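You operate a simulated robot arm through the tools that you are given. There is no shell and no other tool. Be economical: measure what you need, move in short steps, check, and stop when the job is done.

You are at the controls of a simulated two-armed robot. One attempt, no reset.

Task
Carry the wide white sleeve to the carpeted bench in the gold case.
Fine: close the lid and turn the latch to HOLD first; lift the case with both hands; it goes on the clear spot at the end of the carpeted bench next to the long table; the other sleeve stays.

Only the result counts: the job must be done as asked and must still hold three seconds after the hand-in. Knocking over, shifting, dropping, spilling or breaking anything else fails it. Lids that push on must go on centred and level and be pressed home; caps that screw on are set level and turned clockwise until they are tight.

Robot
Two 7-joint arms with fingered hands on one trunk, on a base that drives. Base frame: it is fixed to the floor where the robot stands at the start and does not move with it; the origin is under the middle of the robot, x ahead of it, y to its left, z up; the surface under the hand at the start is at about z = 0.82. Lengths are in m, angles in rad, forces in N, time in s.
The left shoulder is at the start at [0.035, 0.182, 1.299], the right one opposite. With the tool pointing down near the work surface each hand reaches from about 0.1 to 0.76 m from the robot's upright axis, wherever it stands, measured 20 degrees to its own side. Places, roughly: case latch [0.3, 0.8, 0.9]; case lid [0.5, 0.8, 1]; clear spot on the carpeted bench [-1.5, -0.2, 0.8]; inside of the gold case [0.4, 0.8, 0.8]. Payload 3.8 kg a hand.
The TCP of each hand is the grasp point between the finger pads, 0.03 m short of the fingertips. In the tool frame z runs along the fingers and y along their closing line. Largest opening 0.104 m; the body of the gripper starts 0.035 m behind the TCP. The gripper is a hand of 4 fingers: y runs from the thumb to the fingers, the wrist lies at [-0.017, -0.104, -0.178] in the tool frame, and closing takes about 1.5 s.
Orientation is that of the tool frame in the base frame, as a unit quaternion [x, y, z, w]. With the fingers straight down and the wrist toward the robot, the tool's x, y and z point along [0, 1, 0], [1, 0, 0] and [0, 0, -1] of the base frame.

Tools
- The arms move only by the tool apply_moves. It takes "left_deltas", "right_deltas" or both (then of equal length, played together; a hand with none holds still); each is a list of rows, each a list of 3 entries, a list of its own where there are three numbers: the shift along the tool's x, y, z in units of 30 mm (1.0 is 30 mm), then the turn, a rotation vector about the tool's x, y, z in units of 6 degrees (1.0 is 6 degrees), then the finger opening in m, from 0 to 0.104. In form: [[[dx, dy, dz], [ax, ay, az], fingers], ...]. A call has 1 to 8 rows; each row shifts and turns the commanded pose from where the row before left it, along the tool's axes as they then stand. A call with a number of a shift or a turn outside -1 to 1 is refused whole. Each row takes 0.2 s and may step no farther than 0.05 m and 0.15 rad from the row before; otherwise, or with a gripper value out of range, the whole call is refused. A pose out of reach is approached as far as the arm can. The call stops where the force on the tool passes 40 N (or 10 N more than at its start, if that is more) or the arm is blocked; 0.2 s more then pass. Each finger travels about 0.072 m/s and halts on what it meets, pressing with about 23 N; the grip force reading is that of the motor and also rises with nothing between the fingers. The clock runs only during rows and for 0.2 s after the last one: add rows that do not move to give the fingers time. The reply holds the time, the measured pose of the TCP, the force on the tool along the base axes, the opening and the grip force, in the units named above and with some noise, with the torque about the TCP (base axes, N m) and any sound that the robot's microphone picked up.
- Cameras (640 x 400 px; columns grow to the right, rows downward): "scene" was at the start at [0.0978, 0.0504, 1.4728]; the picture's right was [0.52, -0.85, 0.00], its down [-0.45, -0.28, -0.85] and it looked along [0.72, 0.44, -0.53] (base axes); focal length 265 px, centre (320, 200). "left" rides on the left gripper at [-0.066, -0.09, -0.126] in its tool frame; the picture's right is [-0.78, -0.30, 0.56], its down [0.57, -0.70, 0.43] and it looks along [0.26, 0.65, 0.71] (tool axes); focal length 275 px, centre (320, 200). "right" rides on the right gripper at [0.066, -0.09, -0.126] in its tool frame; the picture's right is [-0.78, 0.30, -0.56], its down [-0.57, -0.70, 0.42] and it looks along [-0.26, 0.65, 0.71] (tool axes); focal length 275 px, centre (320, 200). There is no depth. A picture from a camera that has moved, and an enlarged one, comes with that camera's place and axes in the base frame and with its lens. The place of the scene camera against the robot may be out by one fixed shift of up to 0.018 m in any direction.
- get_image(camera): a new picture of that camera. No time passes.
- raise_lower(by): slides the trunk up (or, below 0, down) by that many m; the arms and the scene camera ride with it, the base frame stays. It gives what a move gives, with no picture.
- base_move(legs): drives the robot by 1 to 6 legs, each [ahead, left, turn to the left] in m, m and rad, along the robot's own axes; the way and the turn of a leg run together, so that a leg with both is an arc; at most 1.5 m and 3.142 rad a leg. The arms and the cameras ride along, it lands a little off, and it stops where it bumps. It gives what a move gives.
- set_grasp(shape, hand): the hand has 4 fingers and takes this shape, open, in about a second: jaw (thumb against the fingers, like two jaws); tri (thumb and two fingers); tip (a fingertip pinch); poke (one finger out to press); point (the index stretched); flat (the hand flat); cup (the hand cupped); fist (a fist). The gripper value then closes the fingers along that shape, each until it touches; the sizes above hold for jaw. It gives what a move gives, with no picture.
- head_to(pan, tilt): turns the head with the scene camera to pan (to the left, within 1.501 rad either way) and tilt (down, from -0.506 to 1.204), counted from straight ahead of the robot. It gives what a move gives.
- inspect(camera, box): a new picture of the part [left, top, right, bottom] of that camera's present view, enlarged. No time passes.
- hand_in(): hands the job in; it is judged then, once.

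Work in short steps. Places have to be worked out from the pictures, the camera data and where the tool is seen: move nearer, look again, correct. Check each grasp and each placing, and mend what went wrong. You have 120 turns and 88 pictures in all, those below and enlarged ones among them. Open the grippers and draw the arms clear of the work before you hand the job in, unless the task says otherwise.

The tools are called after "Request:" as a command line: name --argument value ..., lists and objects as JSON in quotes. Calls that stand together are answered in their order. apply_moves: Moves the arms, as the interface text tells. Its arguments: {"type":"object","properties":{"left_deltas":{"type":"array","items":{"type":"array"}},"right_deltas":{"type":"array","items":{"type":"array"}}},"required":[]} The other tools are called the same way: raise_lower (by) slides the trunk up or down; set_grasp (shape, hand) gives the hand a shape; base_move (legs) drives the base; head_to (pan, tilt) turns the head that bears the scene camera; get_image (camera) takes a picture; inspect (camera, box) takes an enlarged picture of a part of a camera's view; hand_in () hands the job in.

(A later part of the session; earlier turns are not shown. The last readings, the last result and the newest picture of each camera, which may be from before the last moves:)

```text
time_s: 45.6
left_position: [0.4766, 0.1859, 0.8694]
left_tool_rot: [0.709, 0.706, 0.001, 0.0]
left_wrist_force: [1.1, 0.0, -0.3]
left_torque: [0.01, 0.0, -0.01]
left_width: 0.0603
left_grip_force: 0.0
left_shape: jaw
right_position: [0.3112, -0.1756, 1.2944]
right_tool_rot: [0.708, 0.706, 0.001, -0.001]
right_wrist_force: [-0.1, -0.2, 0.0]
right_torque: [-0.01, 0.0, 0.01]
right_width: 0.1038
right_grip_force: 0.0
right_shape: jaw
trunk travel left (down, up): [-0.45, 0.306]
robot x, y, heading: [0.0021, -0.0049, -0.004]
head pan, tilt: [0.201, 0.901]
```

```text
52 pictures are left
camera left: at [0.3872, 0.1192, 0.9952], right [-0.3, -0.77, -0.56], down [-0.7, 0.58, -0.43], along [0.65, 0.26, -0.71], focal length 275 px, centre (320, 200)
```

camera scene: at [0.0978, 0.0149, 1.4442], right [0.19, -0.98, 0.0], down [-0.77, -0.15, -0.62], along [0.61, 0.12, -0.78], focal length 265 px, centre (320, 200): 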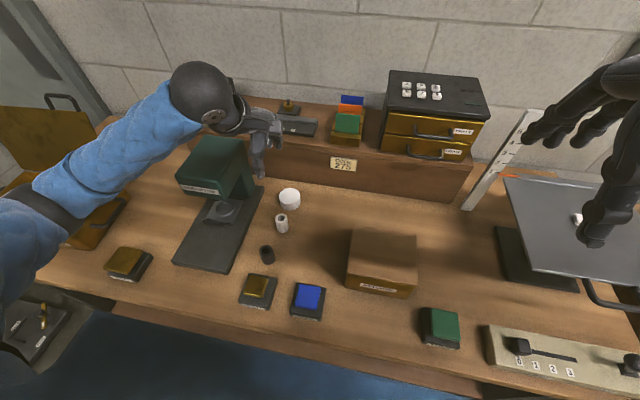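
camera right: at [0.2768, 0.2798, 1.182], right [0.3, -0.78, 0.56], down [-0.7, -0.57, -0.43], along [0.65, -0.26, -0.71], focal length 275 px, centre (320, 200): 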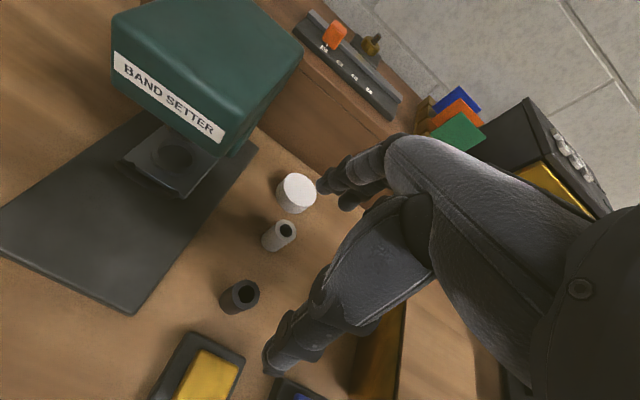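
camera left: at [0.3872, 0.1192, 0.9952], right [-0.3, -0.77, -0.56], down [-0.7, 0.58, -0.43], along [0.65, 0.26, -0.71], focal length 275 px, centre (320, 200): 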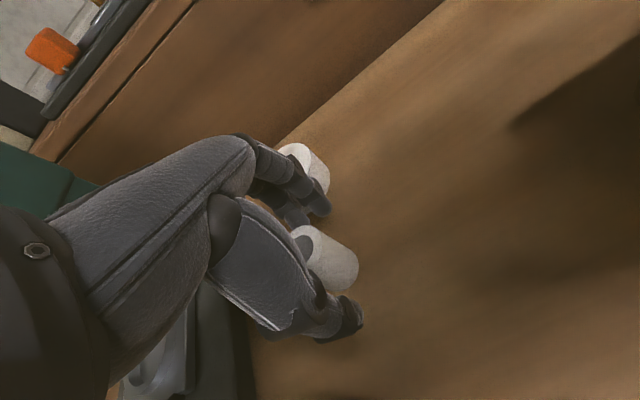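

The tube stands between thumb and fingers. I close the grip.

Request:
apply_moves --left_deltas '[[[0, 0, 0.15], [0, 0, 0], 0.05], [[0, 0, 0], [0, 0, 0], 0.035], [[0, 0, 0], [0, 0, 0], 0.02], [[0, 0, 0], [0, 0, 0], 0.01], [[0, 0, 0], [0, 0, 0], 0.01], [[0, 0, 0], [0, 0, 0], 0.01], [[0, 0, 0], [0, 0, 0], 0.01]]'

Request:
get_image --camera "left"

```text
time_s: 47.2
left_position: [0.4783, 0.1864, 0.8649]
left_tool_rot: [0.709, 0.706, 0.0, 0.0]
left_wrist_force: [0.3, -0.2, -0.4]
left_torque: [0.0, 0.02, 0.02]
left_width: 0.0242
left_grip_force: 23.4
left_shape: jaw
right_position: [0.312, -0.1751, 1.2944]
right_tool_rot: [0.708, 0.706, 0.001, -0.001]
right_wrist_force: [0.2, 0.6, 0.1]
right_torque: [-0.02, 0.01, 0.0]
right_width: 0.1039
right_grip_force: 0.0
right_shape: jaw
trunk travel left (down, up): [-0.45, 0.306]
robot x, y, heading: [0.0009, -0.0059, -0.006]
head pan, tilt: [0.201, 0.901]
```

```text
51 pictures are left
camera left: at [0.3881, 0.1199, 0.9909], right [-0.3, -0.78, -0.56], down [-0.7, 0.58, -0.42], along [0.65, 0.26, -0.71], focal length 275 px, centre (320, 200)
```

left: 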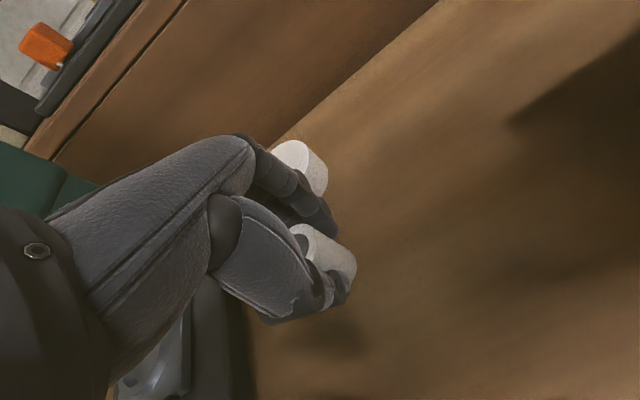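

Closed on the tube with 23 N. I lift straight up and check.

Request:
apply_moves --left_deltas '[[[0, 0, -0.3], [0, 0, 0], 0.01], [[0, 0, -0.7], [0, 0, 0], 0.01], [[0, 0, -1], [0, 0, 0], 0.01], [[0, 0, -1], [0, 0, 0], 0.01], [[0, 0, -1], [0, 0, 0], 0.01], [[0, 0, -1], [0, 0, 0], 0.01], [[0, 0, -1], [0, 0, 0], 0.01], [[0, 0, -1], [0, 0, 0], 0.01]]'

Request:
get_image --camera "left"

```text
time_s: 49.0
left_position: [0.4802, 0.1873, 1.0755]
left_tool_rot: [0.709, 0.705, 0.0, 0.0]
left_wrist_force: [1.1, -0.1, -1.0]
left_torque: [0.04, 0.02, 0.01]
left_width: 0.0244
left_grip_force: 23.2
left_shape: jaw
right_position: [0.312, -0.1755, 1.295]
right_tool_rot: [0.708, 0.706, -0.001, -0.001]
right_wrist_force: [-0.6, -0.6, -0.5]
right_torque: [0.04, -0.01, -0.01]
right_width: 0.1038
right_grip_force: 0.1
right_shape: jaw
trunk travel left (down, up): [-0.45, 0.306]
robot x, y, heading: [0.0002, -0.0015, -0.007]
head pan, tilt: [0.201, 0.901]
```

```text
50 pictures are left
camera left: at [0.3903, 0.1208, 1.2021], right [-0.3, -0.77, -0.56], down [-0.7, 0.58, -0.42], along [0.65, 0.26, -0.71], focal length 275 px, centre (320, 200)
```

left: 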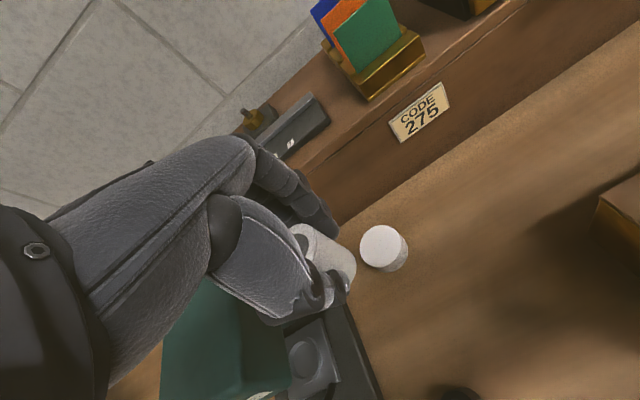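

The sleeve is held securely. I raise and retract, then drive left so the case is in front of me.

Request:
apply_moves --left_deltas '[[[0, 0, -1], [0, 0, 0], 0.01], [[0, -0.7, -1], [0, 0, 0], 0.01], [[0, -0.8, -1], [0, 0, 0], 0.01], [[0, -0.8, -1], [0, 0, 0], 0.01], [[0, -0.8, -1], [0, 0, 0], 0.01], [[0, -0.8, -1], [0, 0, 0], 0.01]]'

Request:
base_move --legs '[[0, 0.6, 0]]'

Request:
head_to --pan 0.25 --tilt 0.9

Request:
get_image --camera "scene"

Request:
get_image --camera "right"

```text
time_s: 50.5
left_position: [0.3614, 0.1867, 1.2576]
left_tool_rot: [0.708, 0.706, 0.0, 0.0]
left_wrist_force: [0.6, 0.5, -0.2]
left_torque: [0.01, -0.04, 0.0]
left_width: 0.0243
left_grip_force: 22.6
left_shape: jaw
right_position: [0.3127, -0.1743, 1.294]
right_tool_rot: [0.708, 0.706, 0.0, -0.002]
right_wrist_force: [0.1, -0.2, 0.4]
right_torque: [0.0, 0.03, 0.0]
right_width: 0.1039
right_grip_force: 0.1
right_shape: jaw
trunk travel left (down, up): [-0.45, 0.306]
robot x, y, heading: [0.0052, -0.0068, -0.003]
head pan, tilt: [0.201, 0.901]
```

```text
time_s: 53.9
left_position: [0.3659, 0.7953, 1.2571]
left_tool_rot: [0.709, 0.706, 0.0, 0.0]
left_wrist_force: [-0.4, 0.5, -0.8]
left_torque: [0.0, 0.02, 0.01]
left_width: 0.0243
left_grip_force: 22.9
left_shape: jaw
right_position: [0.3141, 0.4334, 1.2943]
right_tool_rot: [0.708, 0.706, -0.001, 0.0]
right_wrist_force: [-0.2, -0.3, -0.3]
right_torque: [-0.03, 0.01, 0.01]
right_width: 0.1038
right_grip_force: 0.0
right_shape: jaw
trunk travel left (down, up): [-0.45, 0.306]
robot x, y, heading: [0.0035, 0.6009, -0.009]
head pan, tilt: [0.201, 0.901]
```

```text
time_s: 54.5
left_position: [0.3651, 0.7945, 1.2562]
left_tool_rot: [0.708, 0.706, -0.001, 0.0]
left_wrist_force: [0.1, -0.2, -0.5]
left_torque: [0.01, -0.01, 0.02]
left_width: 0.0243
left_grip_force: 22.6
left_shape: jaw
right_position: [0.3148, 0.4321, 1.2944]
right_tool_rot: [0.709, 0.706, 0.0, 0.0]
right_wrist_force: [0.1, -0.5, -0.7]
right_torque: [0.03, -0.01, -0.01]
right_width: 0.1038
right_grip_force: 0.0
right_shape: jaw
trunk travel left (down, up): [-0.45, 0.306]
robot x, y, heading: [0.0071, 0.6025, -0.001]
head pan, tilt: [0.25, 0.901]
```

```text
49 pictures are left
camera scene: at [0.0996, 0.6253, 1.4442], right [0.24, -0.97, 0.0], down [-0.76, -0.19, -0.62], along [0.6, 0.15, -0.78], focal length 265 px, centre (320, 200)
```

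scene: 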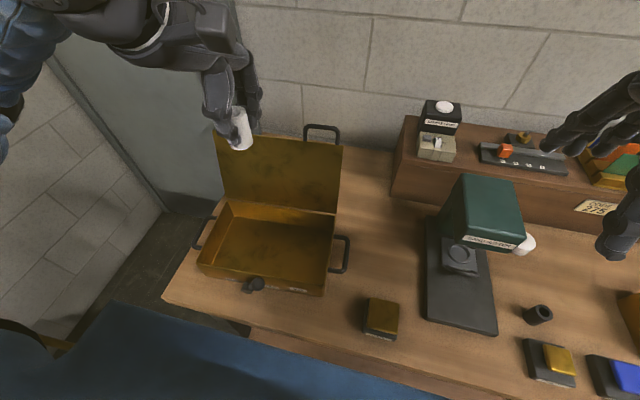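

```text
48 pictures are left
camera right: at [0.2251, 0.4984, 1.4201], right [0.29, -0.78, 0.56], down [-0.7, -0.57, -0.42], along [0.65, -0.27, -0.71], focal length 275 px, centre (320, 200)
```

right: 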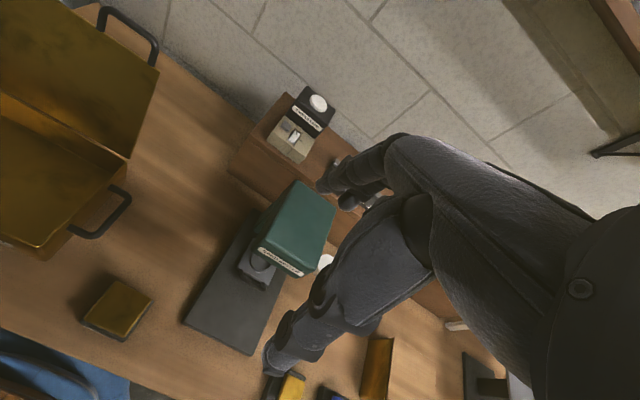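

Case rim spans roughly x 0.29–0.47, y 0.665–0.955, open. I descend above its centre.

Request:
apply_moves --left_deltas '[[[0, 0.4, 1], [0, 0, 0], 0.01], [[0, 0.2, 1], [0, 0, 0], 0.01], [[0, 0, 1], [0, 0, 0], 0.01], [[0, 0, 1], [0, 0, 0], 0.01], [[0, 0, 1], [0, 0, 0], 0.01], [[0, 0, 1], [0, 0, 0], 0.01], [[0, 0, 1], [0, 0, 0], 0.01], [[0, 0, 1], [0, 0, 0], 0.01]]'

Request:
get_image --camera "left"

Request:
inspect --camera "scene" --box '[150, 90, 390, 330]'

```text
time_s: 56.3
left_position: [0.3911, 0.7924, 1.0174]
left_tool_rot: [0.709, 0.706, 0.001, 0.0]
left_wrist_force: [-0.3, 0.1, 0.0]
left_torque: [-0.05, 0.02, 0.02]
left_width: 0.0241
left_grip_force: 23.3
left_shape: jaw
left hand out of reach, approached as far as the arm can: row 3, 4
right_position: [0.314, 0.4334, 1.2937]
right_tool_rot: [0.708, 0.707, 0.0, 0.0]
right_wrist_force: [0.0, 0.2, 0.6]
right_torque: [0.01, -0.01, -0.01]
right_width: 0.1039
right_grip_force: 0.0
right_shape: jaw
trunk travel left (down, up): [-0.45, 0.306]
robot x, y, heading: [0.0054, 0.6015, -0.003]
head pan, tilt: [0.25, 0.901]
```

```text
47 pictures are left
camera left: at [0.301, 0.7269, 1.1429], right [-0.3, -0.78, -0.56], down [-0.7, 0.57, -0.43], along [0.65, 0.26, -0.71], focal length 275 px, centre (320, 200)
```

left: 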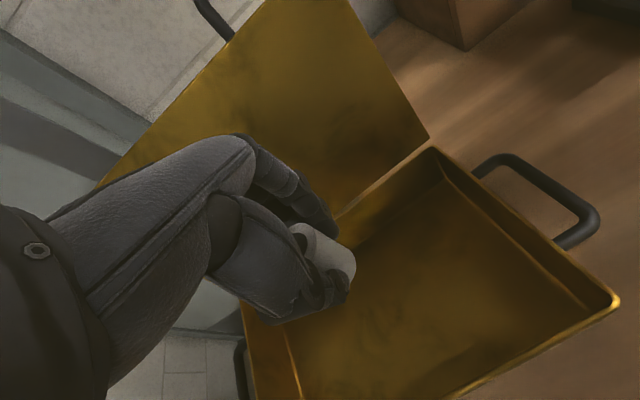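

```text
1.67 times, centred on (270, 210) of scene
camera zoom: at [0.0993, 0.6255, 1.4442], right [0.24, -0.97, 0.0], down [-0.76, -0.19, -0.62], along [0.6, 0.15, -0.78], focal length 441 px, centre (403, 183)
```

zoom: 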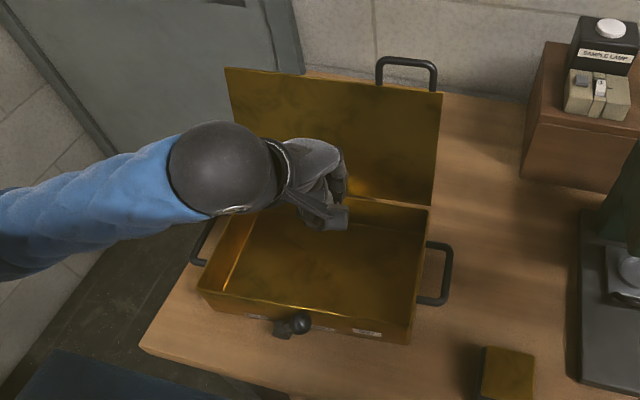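

Left camera puts the rim at x 0.31–0.47, so I'm centred. I descend further.

Request:
apply_moves --left_deltas '[[[0, 0, 1], [0, 0, 0], 0.01], [[0, 0, 1], [0, 0, 0], 0.01], [[0, 0, 1], [0, 0, 0], 0.01], [[0, 0, 0.7], [0, 0, 0], 0.01]]'

Request:
get_image --camera "left"

```text
time_s: 57.3
left_position: [0.3912, 0.7928, 0.9066]
left_tool_rot: [0.709, 0.705, 0.0, 0.001]
left_wrist_force: [-0.5, 0.0, -1.0]
left_torque: [0.03, 0.0, 0.03]
left_width: 0.0241
left_grip_force: 22.9
left_shape: jaw
right_position: [0.3145, 0.4324, 1.2943]
right_tool_rot: [0.708, 0.706, 0.0, -0.001]
right_wrist_force: [0.6, 0.3, 0.5]
right_torque: [-0.03, -0.01, -0.01]
right_width: 0.1037
right_grip_force: 0.1
right_shape: jaw
trunk travel left (down, up): [-0.45, 0.306]
robot x, y, heading: [0.006, 0.6021, -0.005]
head pan, tilt: [0.25, 0.901]
```

```text
45 pictures are left
camera left: at [0.3008, 0.7258, 1.0317], right [-0.3, -0.78, -0.56], down [-0.7, 0.57, -0.43], along [0.65, 0.26, -0.71], focal length 275 px, centre (320, 200)
```

left: 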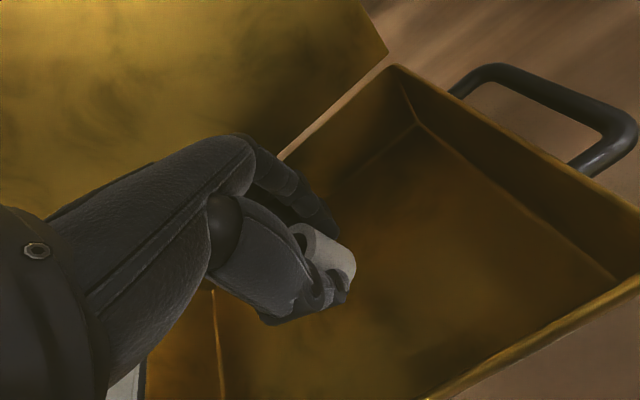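

Inside and clear of the walls. I lower in 6 mm steps to find the floor.

Request:
apply_moves --left_deltas '[[[0, 0, 0.25], [0, 0, 0], 0.01], [[0, 0, 0.25], [0, 0, 0], 0.01], [[0, 0, 0.25], [0, 0, 0], 0.01], [[0, 0, 0.2], [0, 0, 0], 0.01]]'

```text
time_s: 58.3
left_position: [0.3907, 0.792, 0.8775]
left_tool_rot: [0.708, 0.706, -0.001, -0.001]
left_wrist_force: [0.7, 0.9, -0.9]
left_torque: [0.0, -0.02, 0.01]
left_width: 0.0243
left_grip_force: 22.7
left_shape: jaw
right_position: [0.3138, 0.4329, 1.294]
right_tool_rot: [0.708, 0.706, 0.0, 0.0]
right_wrist_force: [-0.4, 1.0, -0.6]
right_torque: [0.0, 0.02, 0.0]
right_width: 0.1038
right_grip_force: 0.1
right_shape: jaw
trunk travel left (down, up): [-0.45, 0.306]
robot x, y, heading: [0.0057, 0.6053, -0.004]
head pan, tilt: [0.25, 0.901]
```

Request:
apply_moves --left_deltas '[[[0, 0, 0.12], [0, 0, 0], 0.01], [[0, 0, 0.1], [0, 0, 0], 0.01]]'

Request:
get_image --camera "left"

```text
time_s: 58.9
left_position: [0.3913, 0.7916, 0.8723]
left_tool_rot: [0.708, 0.706, 0.0, 0.0]
left_wrist_force: [0.1, -0.3, -0.2]
left_torque: [0.03, -0.03, 0.01]
left_width: 0.0244
left_grip_force: 22.9
left_shape: jaw
right_position: [0.3142, 0.4324, 1.2954]
right_tool_rot: [0.708, 0.706, 0.001, 0.0]
right_wrist_force: [0.2, -0.6, 0.8]
right_torque: [0.01, -0.02, 0.02]
right_width: 0.1035
right_grip_force: 0.1
right_shape: jaw
trunk travel left (down, up): [-0.45, 0.306]
robot x, y, heading: [0.0048, 0.6061, -0.005]
head pan, tilt: [0.25, 0.901]
```

```text
44 pictures are left
camera left: at [0.3016, 0.7254, 0.9971], right [-0.3, -0.78, -0.56], down [-0.7, 0.57, -0.43], along [0.65, 0.26, -0.71], focal length 275 px, centre (320, 200)
```

left: 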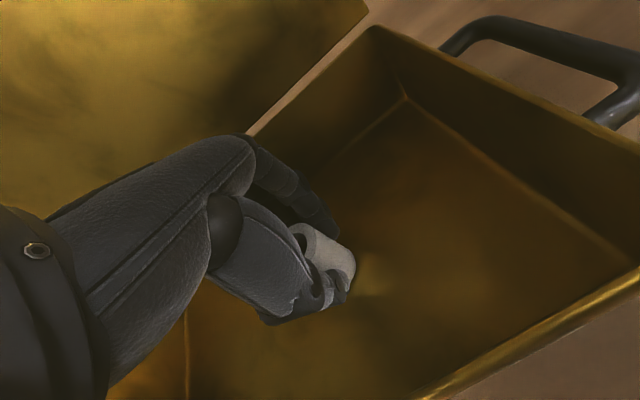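

No contact yet; the floor should be a few mm lower. I go down 3 mm more.

Request:
apply_moves --left_deltas '[[[0, 0, 0.08], [0, 0, 0], 0.01], [[0, 0, 0], [0, 0, 0], 0.01]]'

```text
time_s: 59.5
left_position: [0.3913, 0.7915, 0.8686]
left_tool_rot: [0.708, 0.706, -0.001, 0.0]
left_wrist_force: [-0.9, -0.4, 2.5]
left_torque: [0.03, -0.05, 0.01]
left_width: 0.0243
left_grip_force: 22.8
left_shape: jaw
right_position: [0.3141, 0.4332, 1.2946]
right_tool_rot: [0.708, 0.706, 0.002, -0.001]
right_wrist_force: [-0.3, 0.6, -0.1]
right_torque: [-0.01, -0.02, 0.0]
right_width: 0.1037
right_grip_force: 0.1
right_shape: jaw
trunk travel left (down, up): [-0.45, 0.306]
robot x, y, heading: [0.0055, 0.6041, -0.002]
head pan, tilt: [0.25, 0.901]
```

Contact (2.5 N up). I open the fingers gradually, then rise.

Request:
apply_moves --left_deltas '[[[0, 0, 0], [0, 0, 0], 0.03], [[0, 0, 0], [0, 0, 0], 0.04], [[0, 0, 0], [0, 0, 0], 0.05], [[0, 0, 0], [0, 0, 0], 0.06], [[0, 0, 0], [0, 0, 0], 0.065], [[0, 0, 0], [0, 0, 0], 0.065]]'

Request:
get_image --camera "left"

```text
time_s: 60.9
left_position: [0.3902, 0.7922, 0.869]
left_tool_rot: [0.709, 0.705, 0.0, 0.0]
left_wrist_force: [-0.1, 0.0, 0.8]
left_torque: [0.01, 0.01, 0.0]
left_width: 0.0646
left_grip_force: 0.1
left_shape: jaw
right_position: [0.3143, 0.4327, 1.295]
right_tool_rot: [0.708, 0.706, 0.001, -0.001]
right_wrist_force: [0.2, -0.1, -0.7]
right_torque: [0.0, 0.0, -0.03]
right_width: 0.1037
right_grip_force: 0.0
right_shape: jaw
trunk travel left (down, up): [-0.45, 0.306]
robot x, y, heading: [0.0059, 0.6058, -0.007]
head pan, tilt: [0.25, 0.901]
```

```text
43 pictures are left
camera left: at [0.3017, 0.7255, 0.995], right [-0.3, -0.78, -0.56], down [-0.7, 0.57, -0.42], along [0.65, 0.26, -0.71], focal length 275 px, centre (320, 200)
```

left: 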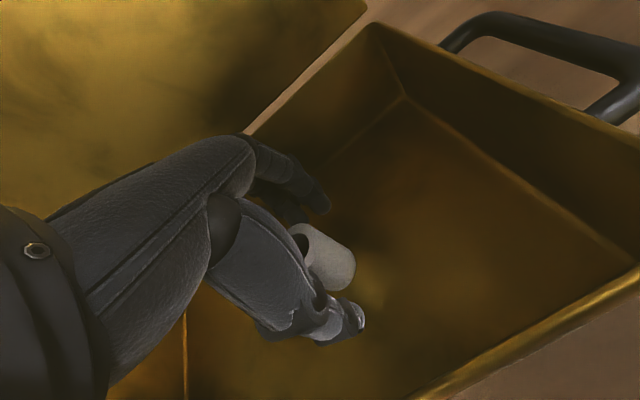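

The sleeve stands free. I rise straight up out of the case.

Request:
apply_moves --left_deltas '[[[0, 0, -0.5], [0, 0, 0], 0.07], [[0, 0, -1], [0, 0, 0], 0.07], [[0, 0, -1], [0, 0, 0], 0.08], [[0, 0, -1], [0, 0, 0], 0.08], [[0, 0, -1], [0, 0, 0], 0.104], [[0, 0, -1], [0, 0, 0], 0.104], [[0, 0, -1], [0, 0, 0], 0.104], [[0, 0, -1], [0, 0, 0], 0.104]]'

Request:
apply_moves --left_deltas '[[[0, -0.7, -1], [0, 0, 0], 0.104], [[0, -0.7, -1], [0, 0, 0], 0.104], [[0, -0.7, -1], [0, 0, 0], 0.104], [[0.5, -0.7, -1], [0, 0, 0], 0.104], [[0.5, 0, -1], [0, 0, 0], 0.104], [[0.5, 0, -1], [0, 0, 0], 0.104]]'

Request:
head_to --pan 0.4 --tilt 0.75

Request:
get_image --camera "scene"

Request:
get_image --camera "left"

```text
time_s: 62.7
left_position: [0.3918, 0.794, 1.095]
left_tool_rot: [0.708, 0.707, -0.001, -0.001]
left_wrist_force: [0.0, 0.0, -0.2]
left_torque: [0.02, -0.03, -0.02]
left_width: 0.1037
left_grip_force: 0.1
left_shape: jaw
right_position: [0.3139, 0.4327, 1.2954]
right_tool_rot: [0.708, 0.707, -0.001, -0.001]
right_wrist_force: [0.3, -0.6, -1.3]
right_torque: [-0.02, -0.03, 0.0]
right_width: 0.1036
right_grip_force: 0.2
right_shape: jaw
trunk travel left (down, up): [-0.45, 0.306]
robot x, y, heading: [0.0041, 0.6056, -0.001]
head pan, tilt: [0.25, 0.901]
```

```text
time_s: 64.1
left_position: [0.3652, 0.8281, 1.2883]
left_tool_rot: [0.708, 0.706, -0.001, 0.0]
left_wrist_force: [0.1, -0.1, 0.4]
left_torque: [0.03, 0.03, 0.03]
left_width: 0.1038
left_grip_force: 0.0
left_shape: jaw
left hand out of reach, approached as far as the arm can: row 1, 2, 3, 4
right_position: [0.3132, 0.4328, 1.2944]
right_tool_rot: [0.708, 0.706, 0.0, 0.0]
right_wrist_force: [0.1, 0.0, 0.5]
right_torque: [0.02, -0.01, 0.05]
right_width: 0.1037
right_grip_force: 0.0
right_shape: jaw
trunk travel left (down, up): [-0.45, 0.306]
robot x, y, heading: [0.002, 0.6042, 0.001]
head pan, tilt: [0.25, 0.901]
```

```text
time_s: 64.8
left_position: [0.3658, 0.8266, 1.2885]
left_tool_rot: [0.708, 0.706, 0.0, 0.0]
left_wrist_force: [0.1, 0.2, 0.0]
left_torque: [0.0, 0.01, 0.04]
left_width: 0.1037
left_grip_force: 0.0
left_shape: jaw
right_position: [0.3151, 0.4332, 1.2943]
right_tool_rot: [0.708, 0.707, -0.001, -0.002]
right_wrist_force: [0.0, -1.3, 1.3]
right_torque: [-0.02, -0.03, 0.0]
right_width: 0.104
right_grip_force: 0.1
right_shape: jaw
trunk travel left (down, up): [-0.45, 0.306]
robot x, y, heading: [0.0052, 0.6034, -0.005]
head pan, tilt: [0.4, 0.75]
```

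```text
42 pictures are left
camera scene: at [0.1029, 0.6387, 1.456], right [0.39, -0.92, 0.0], down [-0.63, -0.26, -0.73], along [0.67, 0.28, -0.68], focal length 265 px, centre (320, 200)
```

scene: 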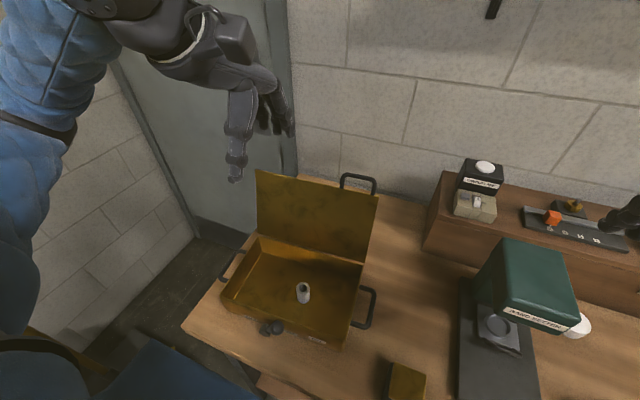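

```text
41 pictures are left
camera left: at [0.2763, 0.76, 1.414], right [-0.3, -0.78, -0.56], down [-0.7, 0.57, -0.42], along [0.65, 0.26, -0.71], focal length 275 px, centre (320, 200)
```

left: 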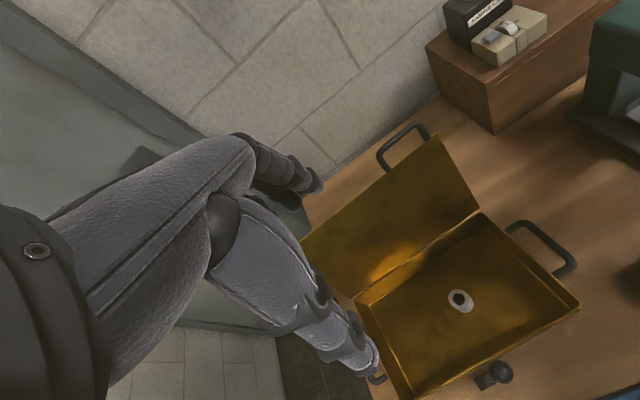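

The sleeve stands in the case; the lid's free edge triangulates to (0.526, ~0.685–0.96, 1.10), hinge at (0.47, 0.92). I'll centre the base on the case, then look at the lid handle before caging the lid edge.

Request:
base_move --legs '[[0, 0.2, 0]]'

Request:
head_to --pan 0.0 --tilt 0.75

Request:
get_image --camera "scene"

```text
time_s: 66.4
left_position: [0.3668, 1.024, 1.2883]
left_tool_rot: [0.708, 0.706, -0.001, 0.001]
left_wrist_force: [0.4, 0.8, -0.3]
left_torque: [-0.03, 0.01, -0.01]
left_width: 0.104
left_grip_force: 0.0
left_shape: jaw
right_position: [0.3147, 0.6293, 1.2947]
right_tool_rot: [0.708, 0.707, 0.0, 0.0]
right_wrist_force: [0.0, 0.0, -0.1]
right_torque: [-0.03, 0.01, 0.02]
right_width: 0.1036
right_grip_force: 0.0
right_shape: jaw
trunk travel left (down, up): [-0.45, 0.306]
robot x, y, heading: [0.0067, 0.802, -0.003]
head pan, tilt: [0.4, 0.75]
```

```text
time_s: 67.2
left_position: [0.367, 1.0232, 1.288]
left_tool_rot: [0.708, 0.706, 0.001, -0.001]
left_wrist_force: [0.9, 0.1, 0.0]
left_torque: [-0.03, 0.03, -0.02]
left_width: 0.1037
left_grip_force: 0.0
left_shape: jaw
right_position: [0.3152, 0.6288, 1.2949]
right_tool_rot: [0.708, 0.706, 0.001, -0.001]
right_wrist_force: [0.7, 0.2, -0.2]
right_torque: [-0.03, -0.01, 0.0]
right_width: 0.1036
right_grip_force: 0.0
right_shape: jaw
trunk travel left (down, up): [-0.45, 0.306]
robot x, y, heading: [0.005, 0.7996, -0.004]
head pan, tilt: [0.0, 0.75]
```

```text
40 pictures are left
camera scene: at [0.1099, 0.8027, 1.4561], right [0.0, -1.0, 0.0], down [-0.68, 0.0, -0.73], along [0.73, 0.0, -0.68], focal length 265 px, centre (320, 200)
```

scene: 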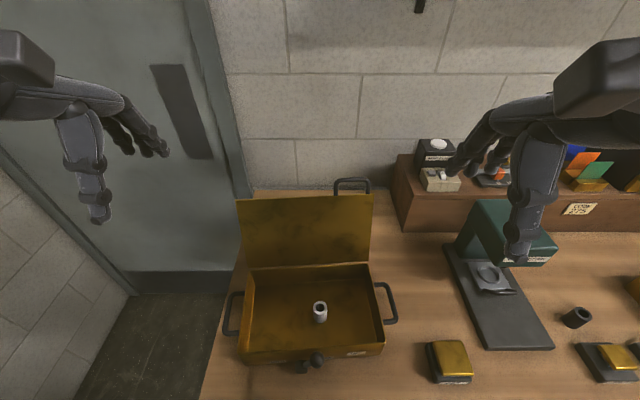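

Request:
inspect --camera "scene" --box '[210, 160, 410, 390]'

Request:
inspect --camera "scene" --box '[280, 330, 380, 390]'

```text
1.74 times, centred on (310, 275) of scene
camera zoom: at [0.1099, 0.8027, 1.4561], right [0.0, -1.0, 0.0], down [-0.68, 0.0, -0.73], along [0.73, 0.0, -0.68], focal length 460 px, centre (337, 70)
```

zoom: 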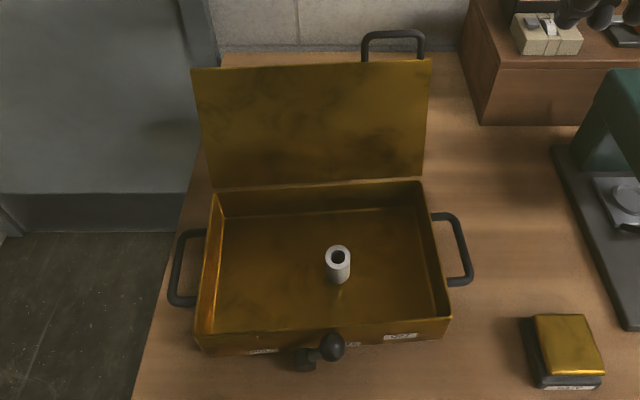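

```text
6.40 times, centred on (330, 360) of scene
camera zoom: at [0.1099, 0.8027, 1.4561], right [0.0, -1.0, 0.0], down [-0.68, 0.0, -0.73], along [0.73, 0.0, -0.68], focal length 1694 px, centre (256, -824)
```

zoom: 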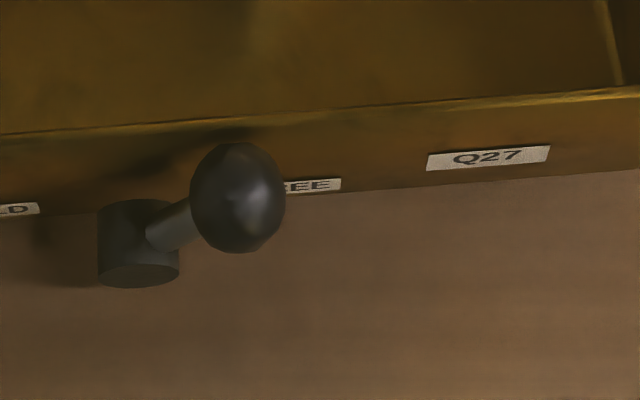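

The latch lever points right (FREE); HOLD is on the left. The lid handle is on the right near y 0.70–0.76, so I'll cage the lid's edge at y≈0.87 with the left hand; first get above it.

Request:
apply_moves --left_deltas '[[[-0.85, 0.9, 0], [0, 0, 0], 0.09], [[-0.85, 0.9, 0], [0, 0, 0], 0.09], [[-0.85, 0.9, 0], [0, 0, 0], 0.09], [[-0.85, 0.9, 0], [0, 0, 0], 0.09], [[-0.85, 0.9, 0], [0, 0, 0], 0.09], [[-0.85, 0.9, 0], [0, 0, 0], 0.09], [[0, 0, 1], [0, 0, 0], 0.09], [[0, 0, 1], [0, 0, 0], 0.09]]'

Request:
get_image --camera "left"

```text
time_s: 69.0
left_position: [0.5255, 0.8687, 1.2291]
left_tool_rot: [0.708, 0.706, 0.0, 0.001]
left_wrist_force: [-0.6, 0.5, 0.8]
left_torque: [0.0, 0.01, 0.03]
left_width: 0.0903
left_grip_force: 0.0
left_shape: jaw
right_position: [0.3153, 0.6279, 1.2954]
right_tool_rot: [0.708, 0.706, 0.0, -0.002]
right_wrist_force: [-0.5, 0.6, 0.1]
right_torque: [0.01, 0.03, -0.01]
right_width: 0.104
right_grip_force: 0.0
right_shape: jaw
trunk travel left (down, up): [-0.45, 0.306]
robot x, y, heading: [0.0059, 0.8012, -0.004]
head pan, tilt: [0.0, 0.75]
```

```text
37 pictures are left
camera left: at [0.4375, 0.8023, 1.3546], right [-0.3, -0.77, -0.56], down [-0.7, 0.57, -0.42], along [0.65, 0.26, -0.71], focal length 275 px, centre (320, 200)
```

left: 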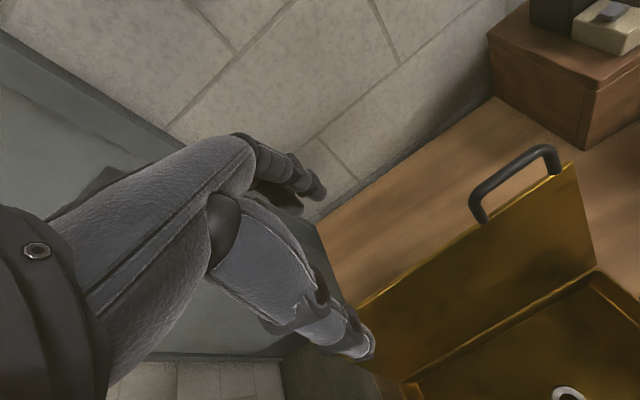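

The point below TCP at z=1.10 projects within 4 px of the lid edge, so it's aligned. I descend so the edge lies between thumb and fingers.

Request:
apply_moves --left_deltas '[[[0, 0.15, 1], [0, 0, 0], 0.09], [[0, 0, 1], [0, 0, 0], 0.09], [[0, 0, 1], [0, 0, 0], 0.09], [[0, 0, 1], [0, 0, 0], 0.09], [[0, 0, 0.2], [0, 0, 0], 0.09]]'

Request:
get_image --camera "left"

Request:
inspect --camera "scene" --box '[200, 90, 420, 290]'

```text
time_s: 70.2
left_position: [0.5303, 0.8694, 1.1029]
left_tool_rot: [0.708, 0.706, 0.0, 0.001]
left_wrist_force: [0.4, -0.2, -0.1]
left_torque: [-0.01, 0.02, 0.0]
left_width: 0.0902
left_grip_force: 0.1
left_shape: jaw
right_position: [0.3162, 0.6275, 1.2947]
right_tool_rot: [0.707, 0.707, 0.001, 0.0]
right_wrist_force: [0.3, -0.3, -0.4]
right_torque: [0.02, 0.01, -0.01]
right_width: 0.1039
right_grip_force: 0.1
right_shape: jaw
trunk travel left (down, up): [-0.45, 0.306]
robot x, y, heading: [0.0047, 0.8002, -0.006]
head pan, tilt: [0.0, 0.75]
```

```text
36 pictures are left
camera left: at [0.4407, 0.8029, 1.2285], right [-0.3, -0.78, -0.56], down [-0.7, 0.57, -0.43], along [0.65, 0.26, -0.71], focal length 275 px, centre (320, 200)
```

left: 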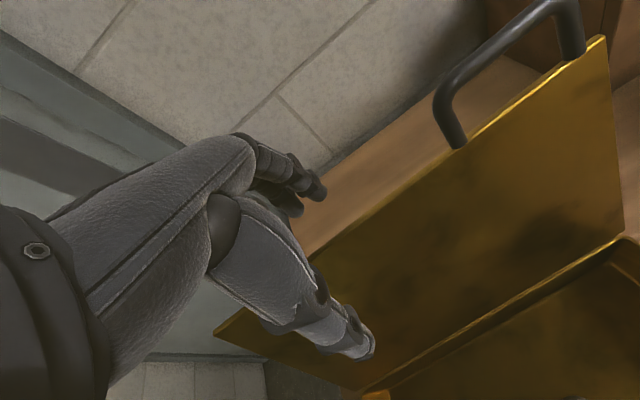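

```text
2.00 times, centred on (310, 190) of scene
camera zoom: at [0.1099, 0.8026, 1.4561], right [0.0, -1.0, 0.0], down [-0.68, 0.0, -0.73], along [0.73, 0.0, -0.68], focal length 530 px, centre (340, 220)
```

zoom: 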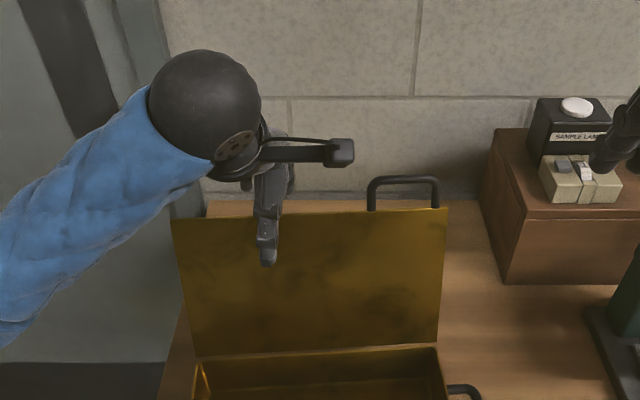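

The lid edge sits between thumb (front) and fingers (behind). I close the cage to 0.06 and draw the edge toward me along its arc.

Request:
apply_moves --left_deltas '[[[0, -0.5, -0.1], [0, 0, 0], 0.06], [[0, -0.5, -0.1], [0, 0, 0], 0.06], [[0, -0.5, -0.1], [0, 0, 0], 0.06], [[0, -0.5, 0], [0, 0, 0], 0.06], [[0, -0.5, 0], [0, 0, 0], 0.06], [[0, -0.5, 0.1], [0, 0, 0], 0.06]]'

Request:
inspect --camera "scene" --box '[200, 90, 420, 290]'

```text
time_s: 71.7
left_position: [0.4407, 0.8702, 1.1075]
left_tool_rot: [0.707, 0.707, -0.001, 0.001]
left_wrist_force: [0.0, 0.0, -0.5]
left_torque: [-0.01, 0.0, 0.0]
left_width: 0.0606
left_grip_force: 0.0
left_shape: jaw
right_position: [0.3144, 0.6288, 1.295]
right_tool_rot: [0.708, 0.707, 0.0, -0.001]
right_wrist_force: [0.2, -0.5, 0.0]
right_torque: [-0.01, -0.01, -0.02]
right_width: 0.104
right_grip_force: 0.0
right_shape: jaw
trunk travel left (down, up): [-0.45, 0.306]
robot x, y, heading: [0.0059, 0.7983, -0.003]
head pan, tilt: [0.0, 0.75]
```

```text
2.00 times, centred on (310, 190) of scene
camera zoom: at [0.1097, 0.8026, 1.4561], right [0.0, -1.0, 0.0], down [-0.68, 0.0, -0.73], along [0.73, 0.0, -0.68], focal length 530 px, centre (340, 220)
```

zoom: 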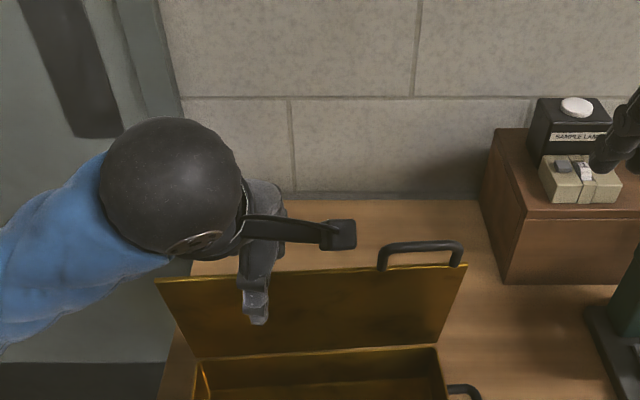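

The lid follows with no force. I continue along the arc with a slight tilt of the hand.

Request:
apply_moves --left_deltas '[[[0, -0.6, 0.1], [-0.4, 0, 0], 0.06], [[0, -0.6, 0.15], [-0.4, 0, 0], 0.06], [[0, -0.65, 0.25], [-0.4, 0, 0], 0.06], [[0, -0.65, 0.35], [-0.4, 0, 0], 0.06], [[0, -0.6, 0.4], [-0.4, 0, 0], 0.06]]'

Request:
get_image --camera "scene"

```text
time_s: 72.8
left_position: [0.3534, 0.8691, 1.0623]
left_tool_rot: [0.704, 0.703, 0.074, 0.075]
left_wrist_force: [0.4, -0.1, -0.5]
left_torque: [0.0, -0.02, -0.03]
left_width: 0.0603
left_grip_force: 0.1
left_shape: jaw
right_position: [0.3155, 0.6286, 1.2946]
right_tool_rot: [0.708, 0.706, 0.001, 0.0]
right_wrist_force: [-0.3, 0.1, -0.1]
right_torque: [0.0, -0.02, 0.01]
right_width: 0.1039
right_grip_force: 0.0
right_shape: jaw
trunk travel left (down, up): [-0.45, 0.306]
robot x, y, heading: [0.0077, 0.7975, -0.004]
head pan, tilt: [0.0, 0.75]
```

```text
33 pictures are left
camera scene: at [0.1098, 0.8024, 1.4561], right [0.0, -1.0, 0.0], down [-0.68, 0.0, -0.73], along [0.73, 0.0, -0.68], focal length 265 px, centre (320, 200)
```

scene: 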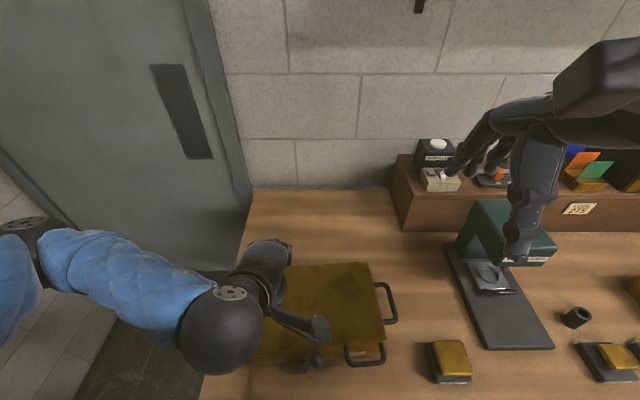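

The lid looks lowered already; I check with the left and right cameras.

Request:
get_image --camera "left"

Request:
inspect --camera "scene" --box '[200, 230, 420, 390]'

```text
32 pictures are left
camera left: at [0.2404, 0.8025, 1.1675], right [-0.18, -0.78, -0.61], down [-0.6, 0.57, -0.56], along [0.78, 0.26, -0.56], focal length 275 px, centre (320, 200)
```

left: 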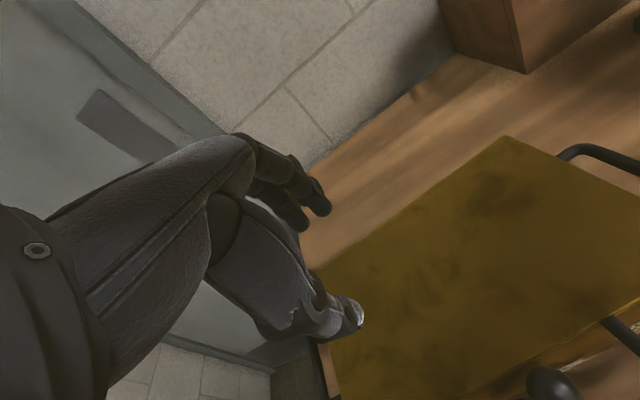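

```text
2.50 times, centred on (310, 310) of scene
camera zoom: at [0.1098, 0.8024, 1.4561], right [0.0, -1.0, 0.0], down [-0.68, 0.0, -0.73], along [0.73, 0.0, -0.68], focal length 662 px, centre (345, -75)
```

zoom: 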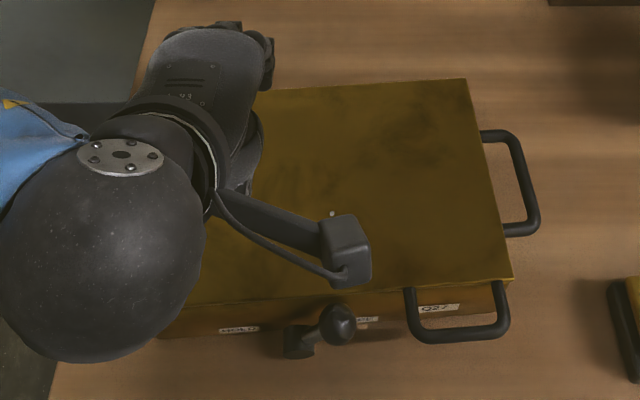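

The lid is down flat. Now I raise the left hand, straighten it, and back the base 0.15 m for a better view of and reach to the latch.

Request:
apply_moves --left_deltas '[[[0, 0, -1], [0.4, 0, 0], 0.06], [[0, 0, -1], [0.4, 0, 0], 0.06], [[0, 0, -1], [0.4, 0, 0], 0.06], [[0, 0, -1], [0.4, 0, 0], 0.06], [[0, 0, -1], [0.4, 0, 0], 0.06]]'

Request:
base_move --legs '[[-0.18, 0, 0]]'

Request:
head_to --pan 0.0 --tilt 0.9

Request:
inspect --camera "scene" --box '[260, 160, 380, 260]'

Request:
get_image --camera "left"

```text
time_s: 74.0
left_position: [0.3438, 0.8637, 1.2104]
left_tool_rot: [0.708, 0.706, 0.0, 0.0]
left_wrist_force: [0.6, -0.5, -0.1]
left_torque: [0.01, 0.03, 0.02]
left_width: 0.0603
left_grip_force: 0.0
left_shape: jaw
left hand out of reach, approached as far as the arm can: row 1, 2
right_position: [0.3149, 0.6274, 1.2947]
right_tool_rot: [0.707, 0.707, 0.002, -0.001]
right_wrist_force: [0.4, 0.3, 0.8]
right_torque: [-0.02, -0.05, -0.01]
right_width: 0.1038
right_grip_force: 0.0
right_shape: jaw
trunk travel left (down, up): [-0.45, 0.306]
robot x, y, heading: [0.0058, 0.7997, -0.004]
head pan, tilt: [0.0, 0.75]
```

```text
time_s: 75.5
left_position: [0.1669, 0.8642, 1.2102]
left_tool_rot: [0.708, 0.706, 0.0, 0.001]
left_wrist_force: [-0.2, 0.7, 0.3]
left_torque: [-0.01, 0.0, 0.01]
left_width: 0.0603
left_grip_force: 0.2
left_shape: jaw
right_position: [0.1386, 0.6298, 1.2947]
right_tool_rot: [0.709, 0.706, 0.0, -0.001]
right_wrist_force: [0.4, -0.3, -0.6]
right_torque: [-0.02, 0.0, 0.02]
right_width: 0.1038
right_grip_force: 0.1
right_shape: jaw
trunk travel left (down, up): [-0.45, 0.306]
robot x, y, heading: [-0.1711, 0.798, -0.005]
head pan, tilt: [0.0, 0.75]
```

```text
time_s: 76.2
left_position: [0.1675, 0.8642, 1.2104]
left_tool_rot: [0.708, 0.706, 0.0, 0.0]
left_wrist_force: [-0.1, 0.4, 0.5]
left_torque: [0.01, 0.03, -0.01]
left_width: 0.0604
left_grip_force: 0.1
left_shape: jaw
right_position: [0.1399, 0.6285, 1.2942]
right_tool_rot: [0.708, 0.706, 0.001, -0.001]
right_wrist_force: [-0.1, -0.4, -0.1]
right_torque: [-0.01, -0.01, 0.0]
right_width: 0.1037
right_grip_force: 0.0
right_shape: jaw
trunk travel left (down, up): [-0.45, 0.306]
robot x, y, heading: [-0.1729, 0.8025, -0.002]
head pan, tilt: [0.0, 0.901]
```

```text
4.00 times, centred on (320, 210) of scene
camera zoom: at [-0.0732, 0.8032, 1.4442], right [0.0, -1.0, 0.0], down [-0.78, 0.0, -0.62], along [0.62, 0.0, -0.78], focal length 1059 px, centre (320, 160)
```

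zoom: 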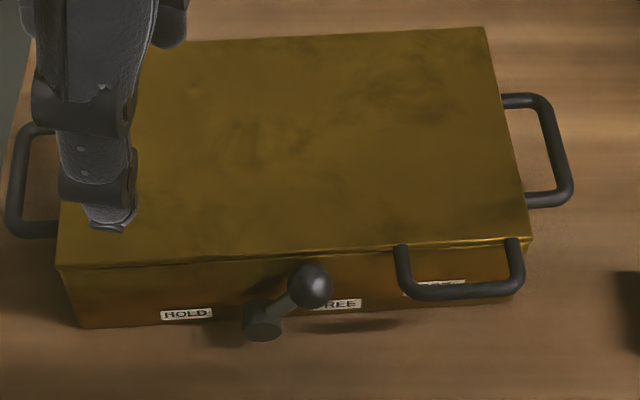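

```text
29 pictures are left
camera left: at [0.0783, 0.7974, 1.3358], right [-0.3, -0.78, -0.56], down [-0.7, 0.57, -0.42], along [0.65, 0.26, -0.71], focal length 275 px, centre (320, 200)
```

left: 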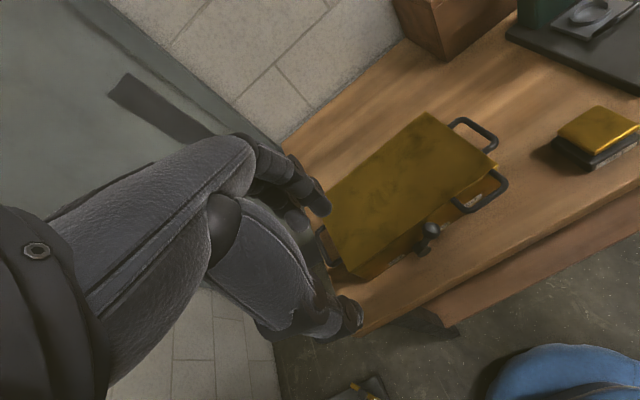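

I zoom the left camera on the latch for triangulation.

Request:
inspect --camera "left" --box '[370, 180, 490, 280]'

```text
4.00 times, centred on (430, 230) of left
camera zoom: at [0.0783, 0.7974, 1.3358], right [-0.3, -0.78, -0.56], down [-0.7, 0.57, -0.42], along [0.65, 0.26, -0.71], focal length 1101 px, centre (-120, 80)
```

zoom: 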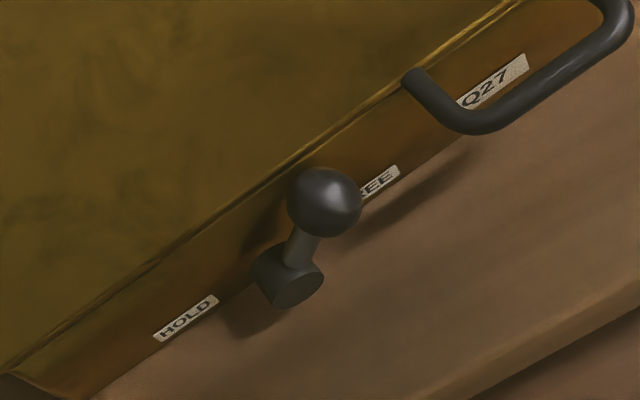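

Hub is about (0.275, 0.835, 0.85), ball about (0.278, 0.803, 0.884), so the lever points up-right ~45° to FREE and must swing left over the top. I'll use the right hand as a poker; the left moves aside.

Request:
set_grasp --hand "right" --shape "poke"

Request:
apply_moves --left_deltas '[[[1, 0.3, 0], [0, 0, 0], 0.104], [[1, 0.3, 0], [0, 0, 0], 0.104], [[1, 0.3, 0], [0, 0, 0], 0.104], [[1, 0.3, 0], [0, 0, 0], 0.104], [[1, 0.3, 0], [0, 0, 0], 0.104], [[1, 0, 0], [0, 0, 0], 0.104], [[1, 0, 0], [0, 0, 0], 0.104], [[1, 0, 0], [0, 0, 0], 0.104]]' --right_deltas '[[[0.6, 0.5, 1], [0, 0, 0], 0.104], [[0.6, 0.5, 1], [0, 0, 0], 0.104], [[0.6, 0.5, 1], [0, 0, 0], 0.104], [[0.6, 0.5, 1], [0, 0, 0], 0.104], [[0.6, 0.5, 1], [0, 0, 0], 0.104], [[0.6, 0.5, 1], [0, 0, 0], 0.104], [[0.6, 0, 0.5], [0, 0, 0], 0.104], [[0.6, 0, 0], [0, 0, 0], 0.104]]'

Request:
inspect --camera "scene" --box '[240, 130, 420, 280]'

Request:
get_image --camera "right"

```text
time_s: 77.1
left_position: [0.1679, 0.8635, 1.2095]
left_tool_rot: [0.708, 0.706, 0.0, -0.001]
left_wrist_force: [0.6, 0.0, 0.3]
left_torque: [-0.02, -0.01, 0.01]
left_width: 0.0605
left_grip_force: 0.0
left_shape: jaw
right_position: [0.1387, 0.6288, 1.2949]
right_tool_rot: [0.709, 0.705, 0.0, -0.002]
right_wrist_force: [-0.4, 0.0, 0.6]
right_torque: [0.0, 0.03, 0.03]
right_width: 0.0
right_grip_force: 0.1
right_shape: poke
trunk travel left (down, up): [-0.45, 0.306]
robot x, y, heading: [-0.1696, 0.8002, -0.002]
head pan, tilt: [0.0, 0.901]
```

```text
time_s: 78.9
left_position: [0.2133, 1.1055, 1.2087]
left_tool_rot: [0.708, 0.706, 0.0, 0.0]
left_wrist_force: [-0.6, -0.5, 0.8]
left_torque: [-0.02, -0.01, 0.04]
left_width: 0.1039
left_grip_force: 0.1
left_shape: jaw
right_position: [0.2285, 0.7744, 1.1024]
right_tool_rot: [0.708, 0.706, 0.0, 0.0]
right_wrist_force: [-0.4, 1.5, -0.7]
right_torque: [0.01, -0.02, -0.01]
right_width: 0.0001
right_grip_force: 0.1
right_shape: poke
trunk travel left (down, up): [-0.45, 0.306]
robot x, y, heading: [-0.1713, 0.7997, -0.007]
head pan, tilt: [0.0, 0.901]
```

```text
2.67 times, centred on (330, 205) of scene
camera zoom: at [-0.0744, 0.8048, 1.4442], right [0.0, -1.0, 0.0], down [-0.78, 0.0, -0.62], along [0.62, 0.0, -0.78], focal length 706 px, centre (293, 187)
```

zoom: 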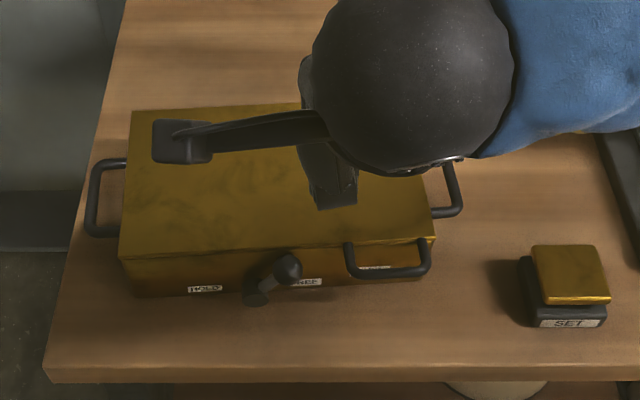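

```text
26 pictures are left
camera right: at [0.1387, 0.841, 1.2265], right [0.29, -0.78, 0.56], down [-0.7, -0.57, -0.42], along [0.65, -0.27, -0.71], focal length 275 px, centre (320, 200)
```

right: 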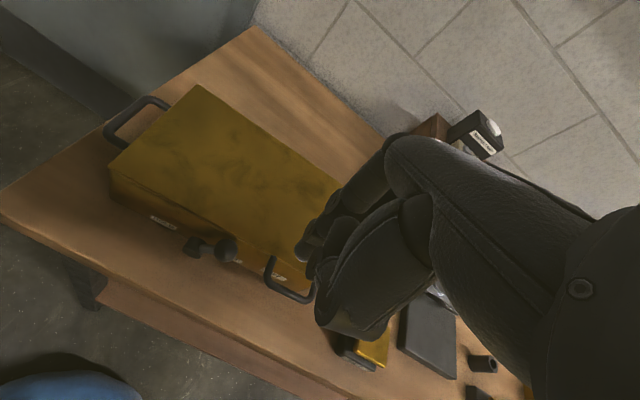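

The index tip is roughly 3 cm beyond the TCP on its axis. I tilt the finger ~25° forward and lower it to just above and right of the ball.

Request:
apply_moves --right_deltas '[[[-0.1, -0.1, 0.7], [-0.84, 0, 0], 0], [[-0.1, -0.1, 0.7], [-0.84, 0, 0], 0], [[-0.1, -0.1, 0.7], [-0.84, 0, 0], 0], [[-0.1, -0.2, 0.7], [-0.84, 0, 0], 0], [[0, -0.2, 0.7], [-0.84, 0, 0], 0]]'

Request:
get_image --camera "right"

```text
time_s: 80.1
left_position: [0.2139, 1.1041, 1.2083]
left_tool_rot: [0.709, 0.706, 0.0, 0.001]
left_wrist_force: [-0.7, -0.2, 0.1]
left_torque: [-0.01, 0.01, 0.03]
left_width: 0.1036
left_grip_force: 0.1
left_shape: jaw
right_position: [0.2278, 0.7637, 0.9929]
right_tool_rot: [0.69, 0.69, 0.155, 0.155]
right_wrist_force: [-0.4, 0.0, 0.4]
right_torque: [-0.01, -0.02, 0.0]
right_width: 0.0
right_grip_force: 0.1
right_shape: poke
trunk travel left (down, up): [-0.45, 0.306]
robot x, y, heading: [-0.1692, 0.8004, -0.004]
head pan, tilt: [0.0, 0.901]
```

```text
25 pictures are left
camera right: at [0.0933, 0.8292, 1.0675], right [0.03, -0.78, 0.63], down [-0.45, -0.57, -0.68], along [0.89, -0.27, -0.37], focal length 275 px, centre (320, 200)
```

right: 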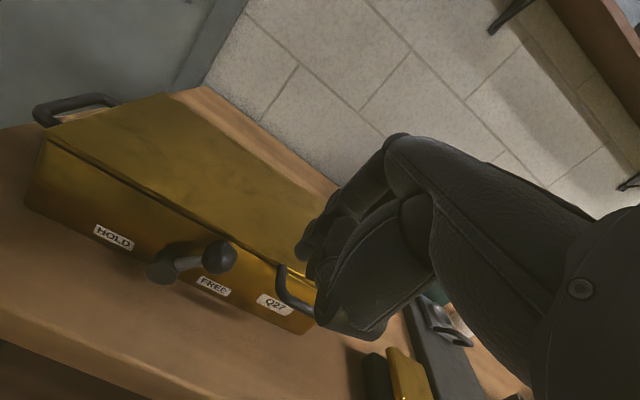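

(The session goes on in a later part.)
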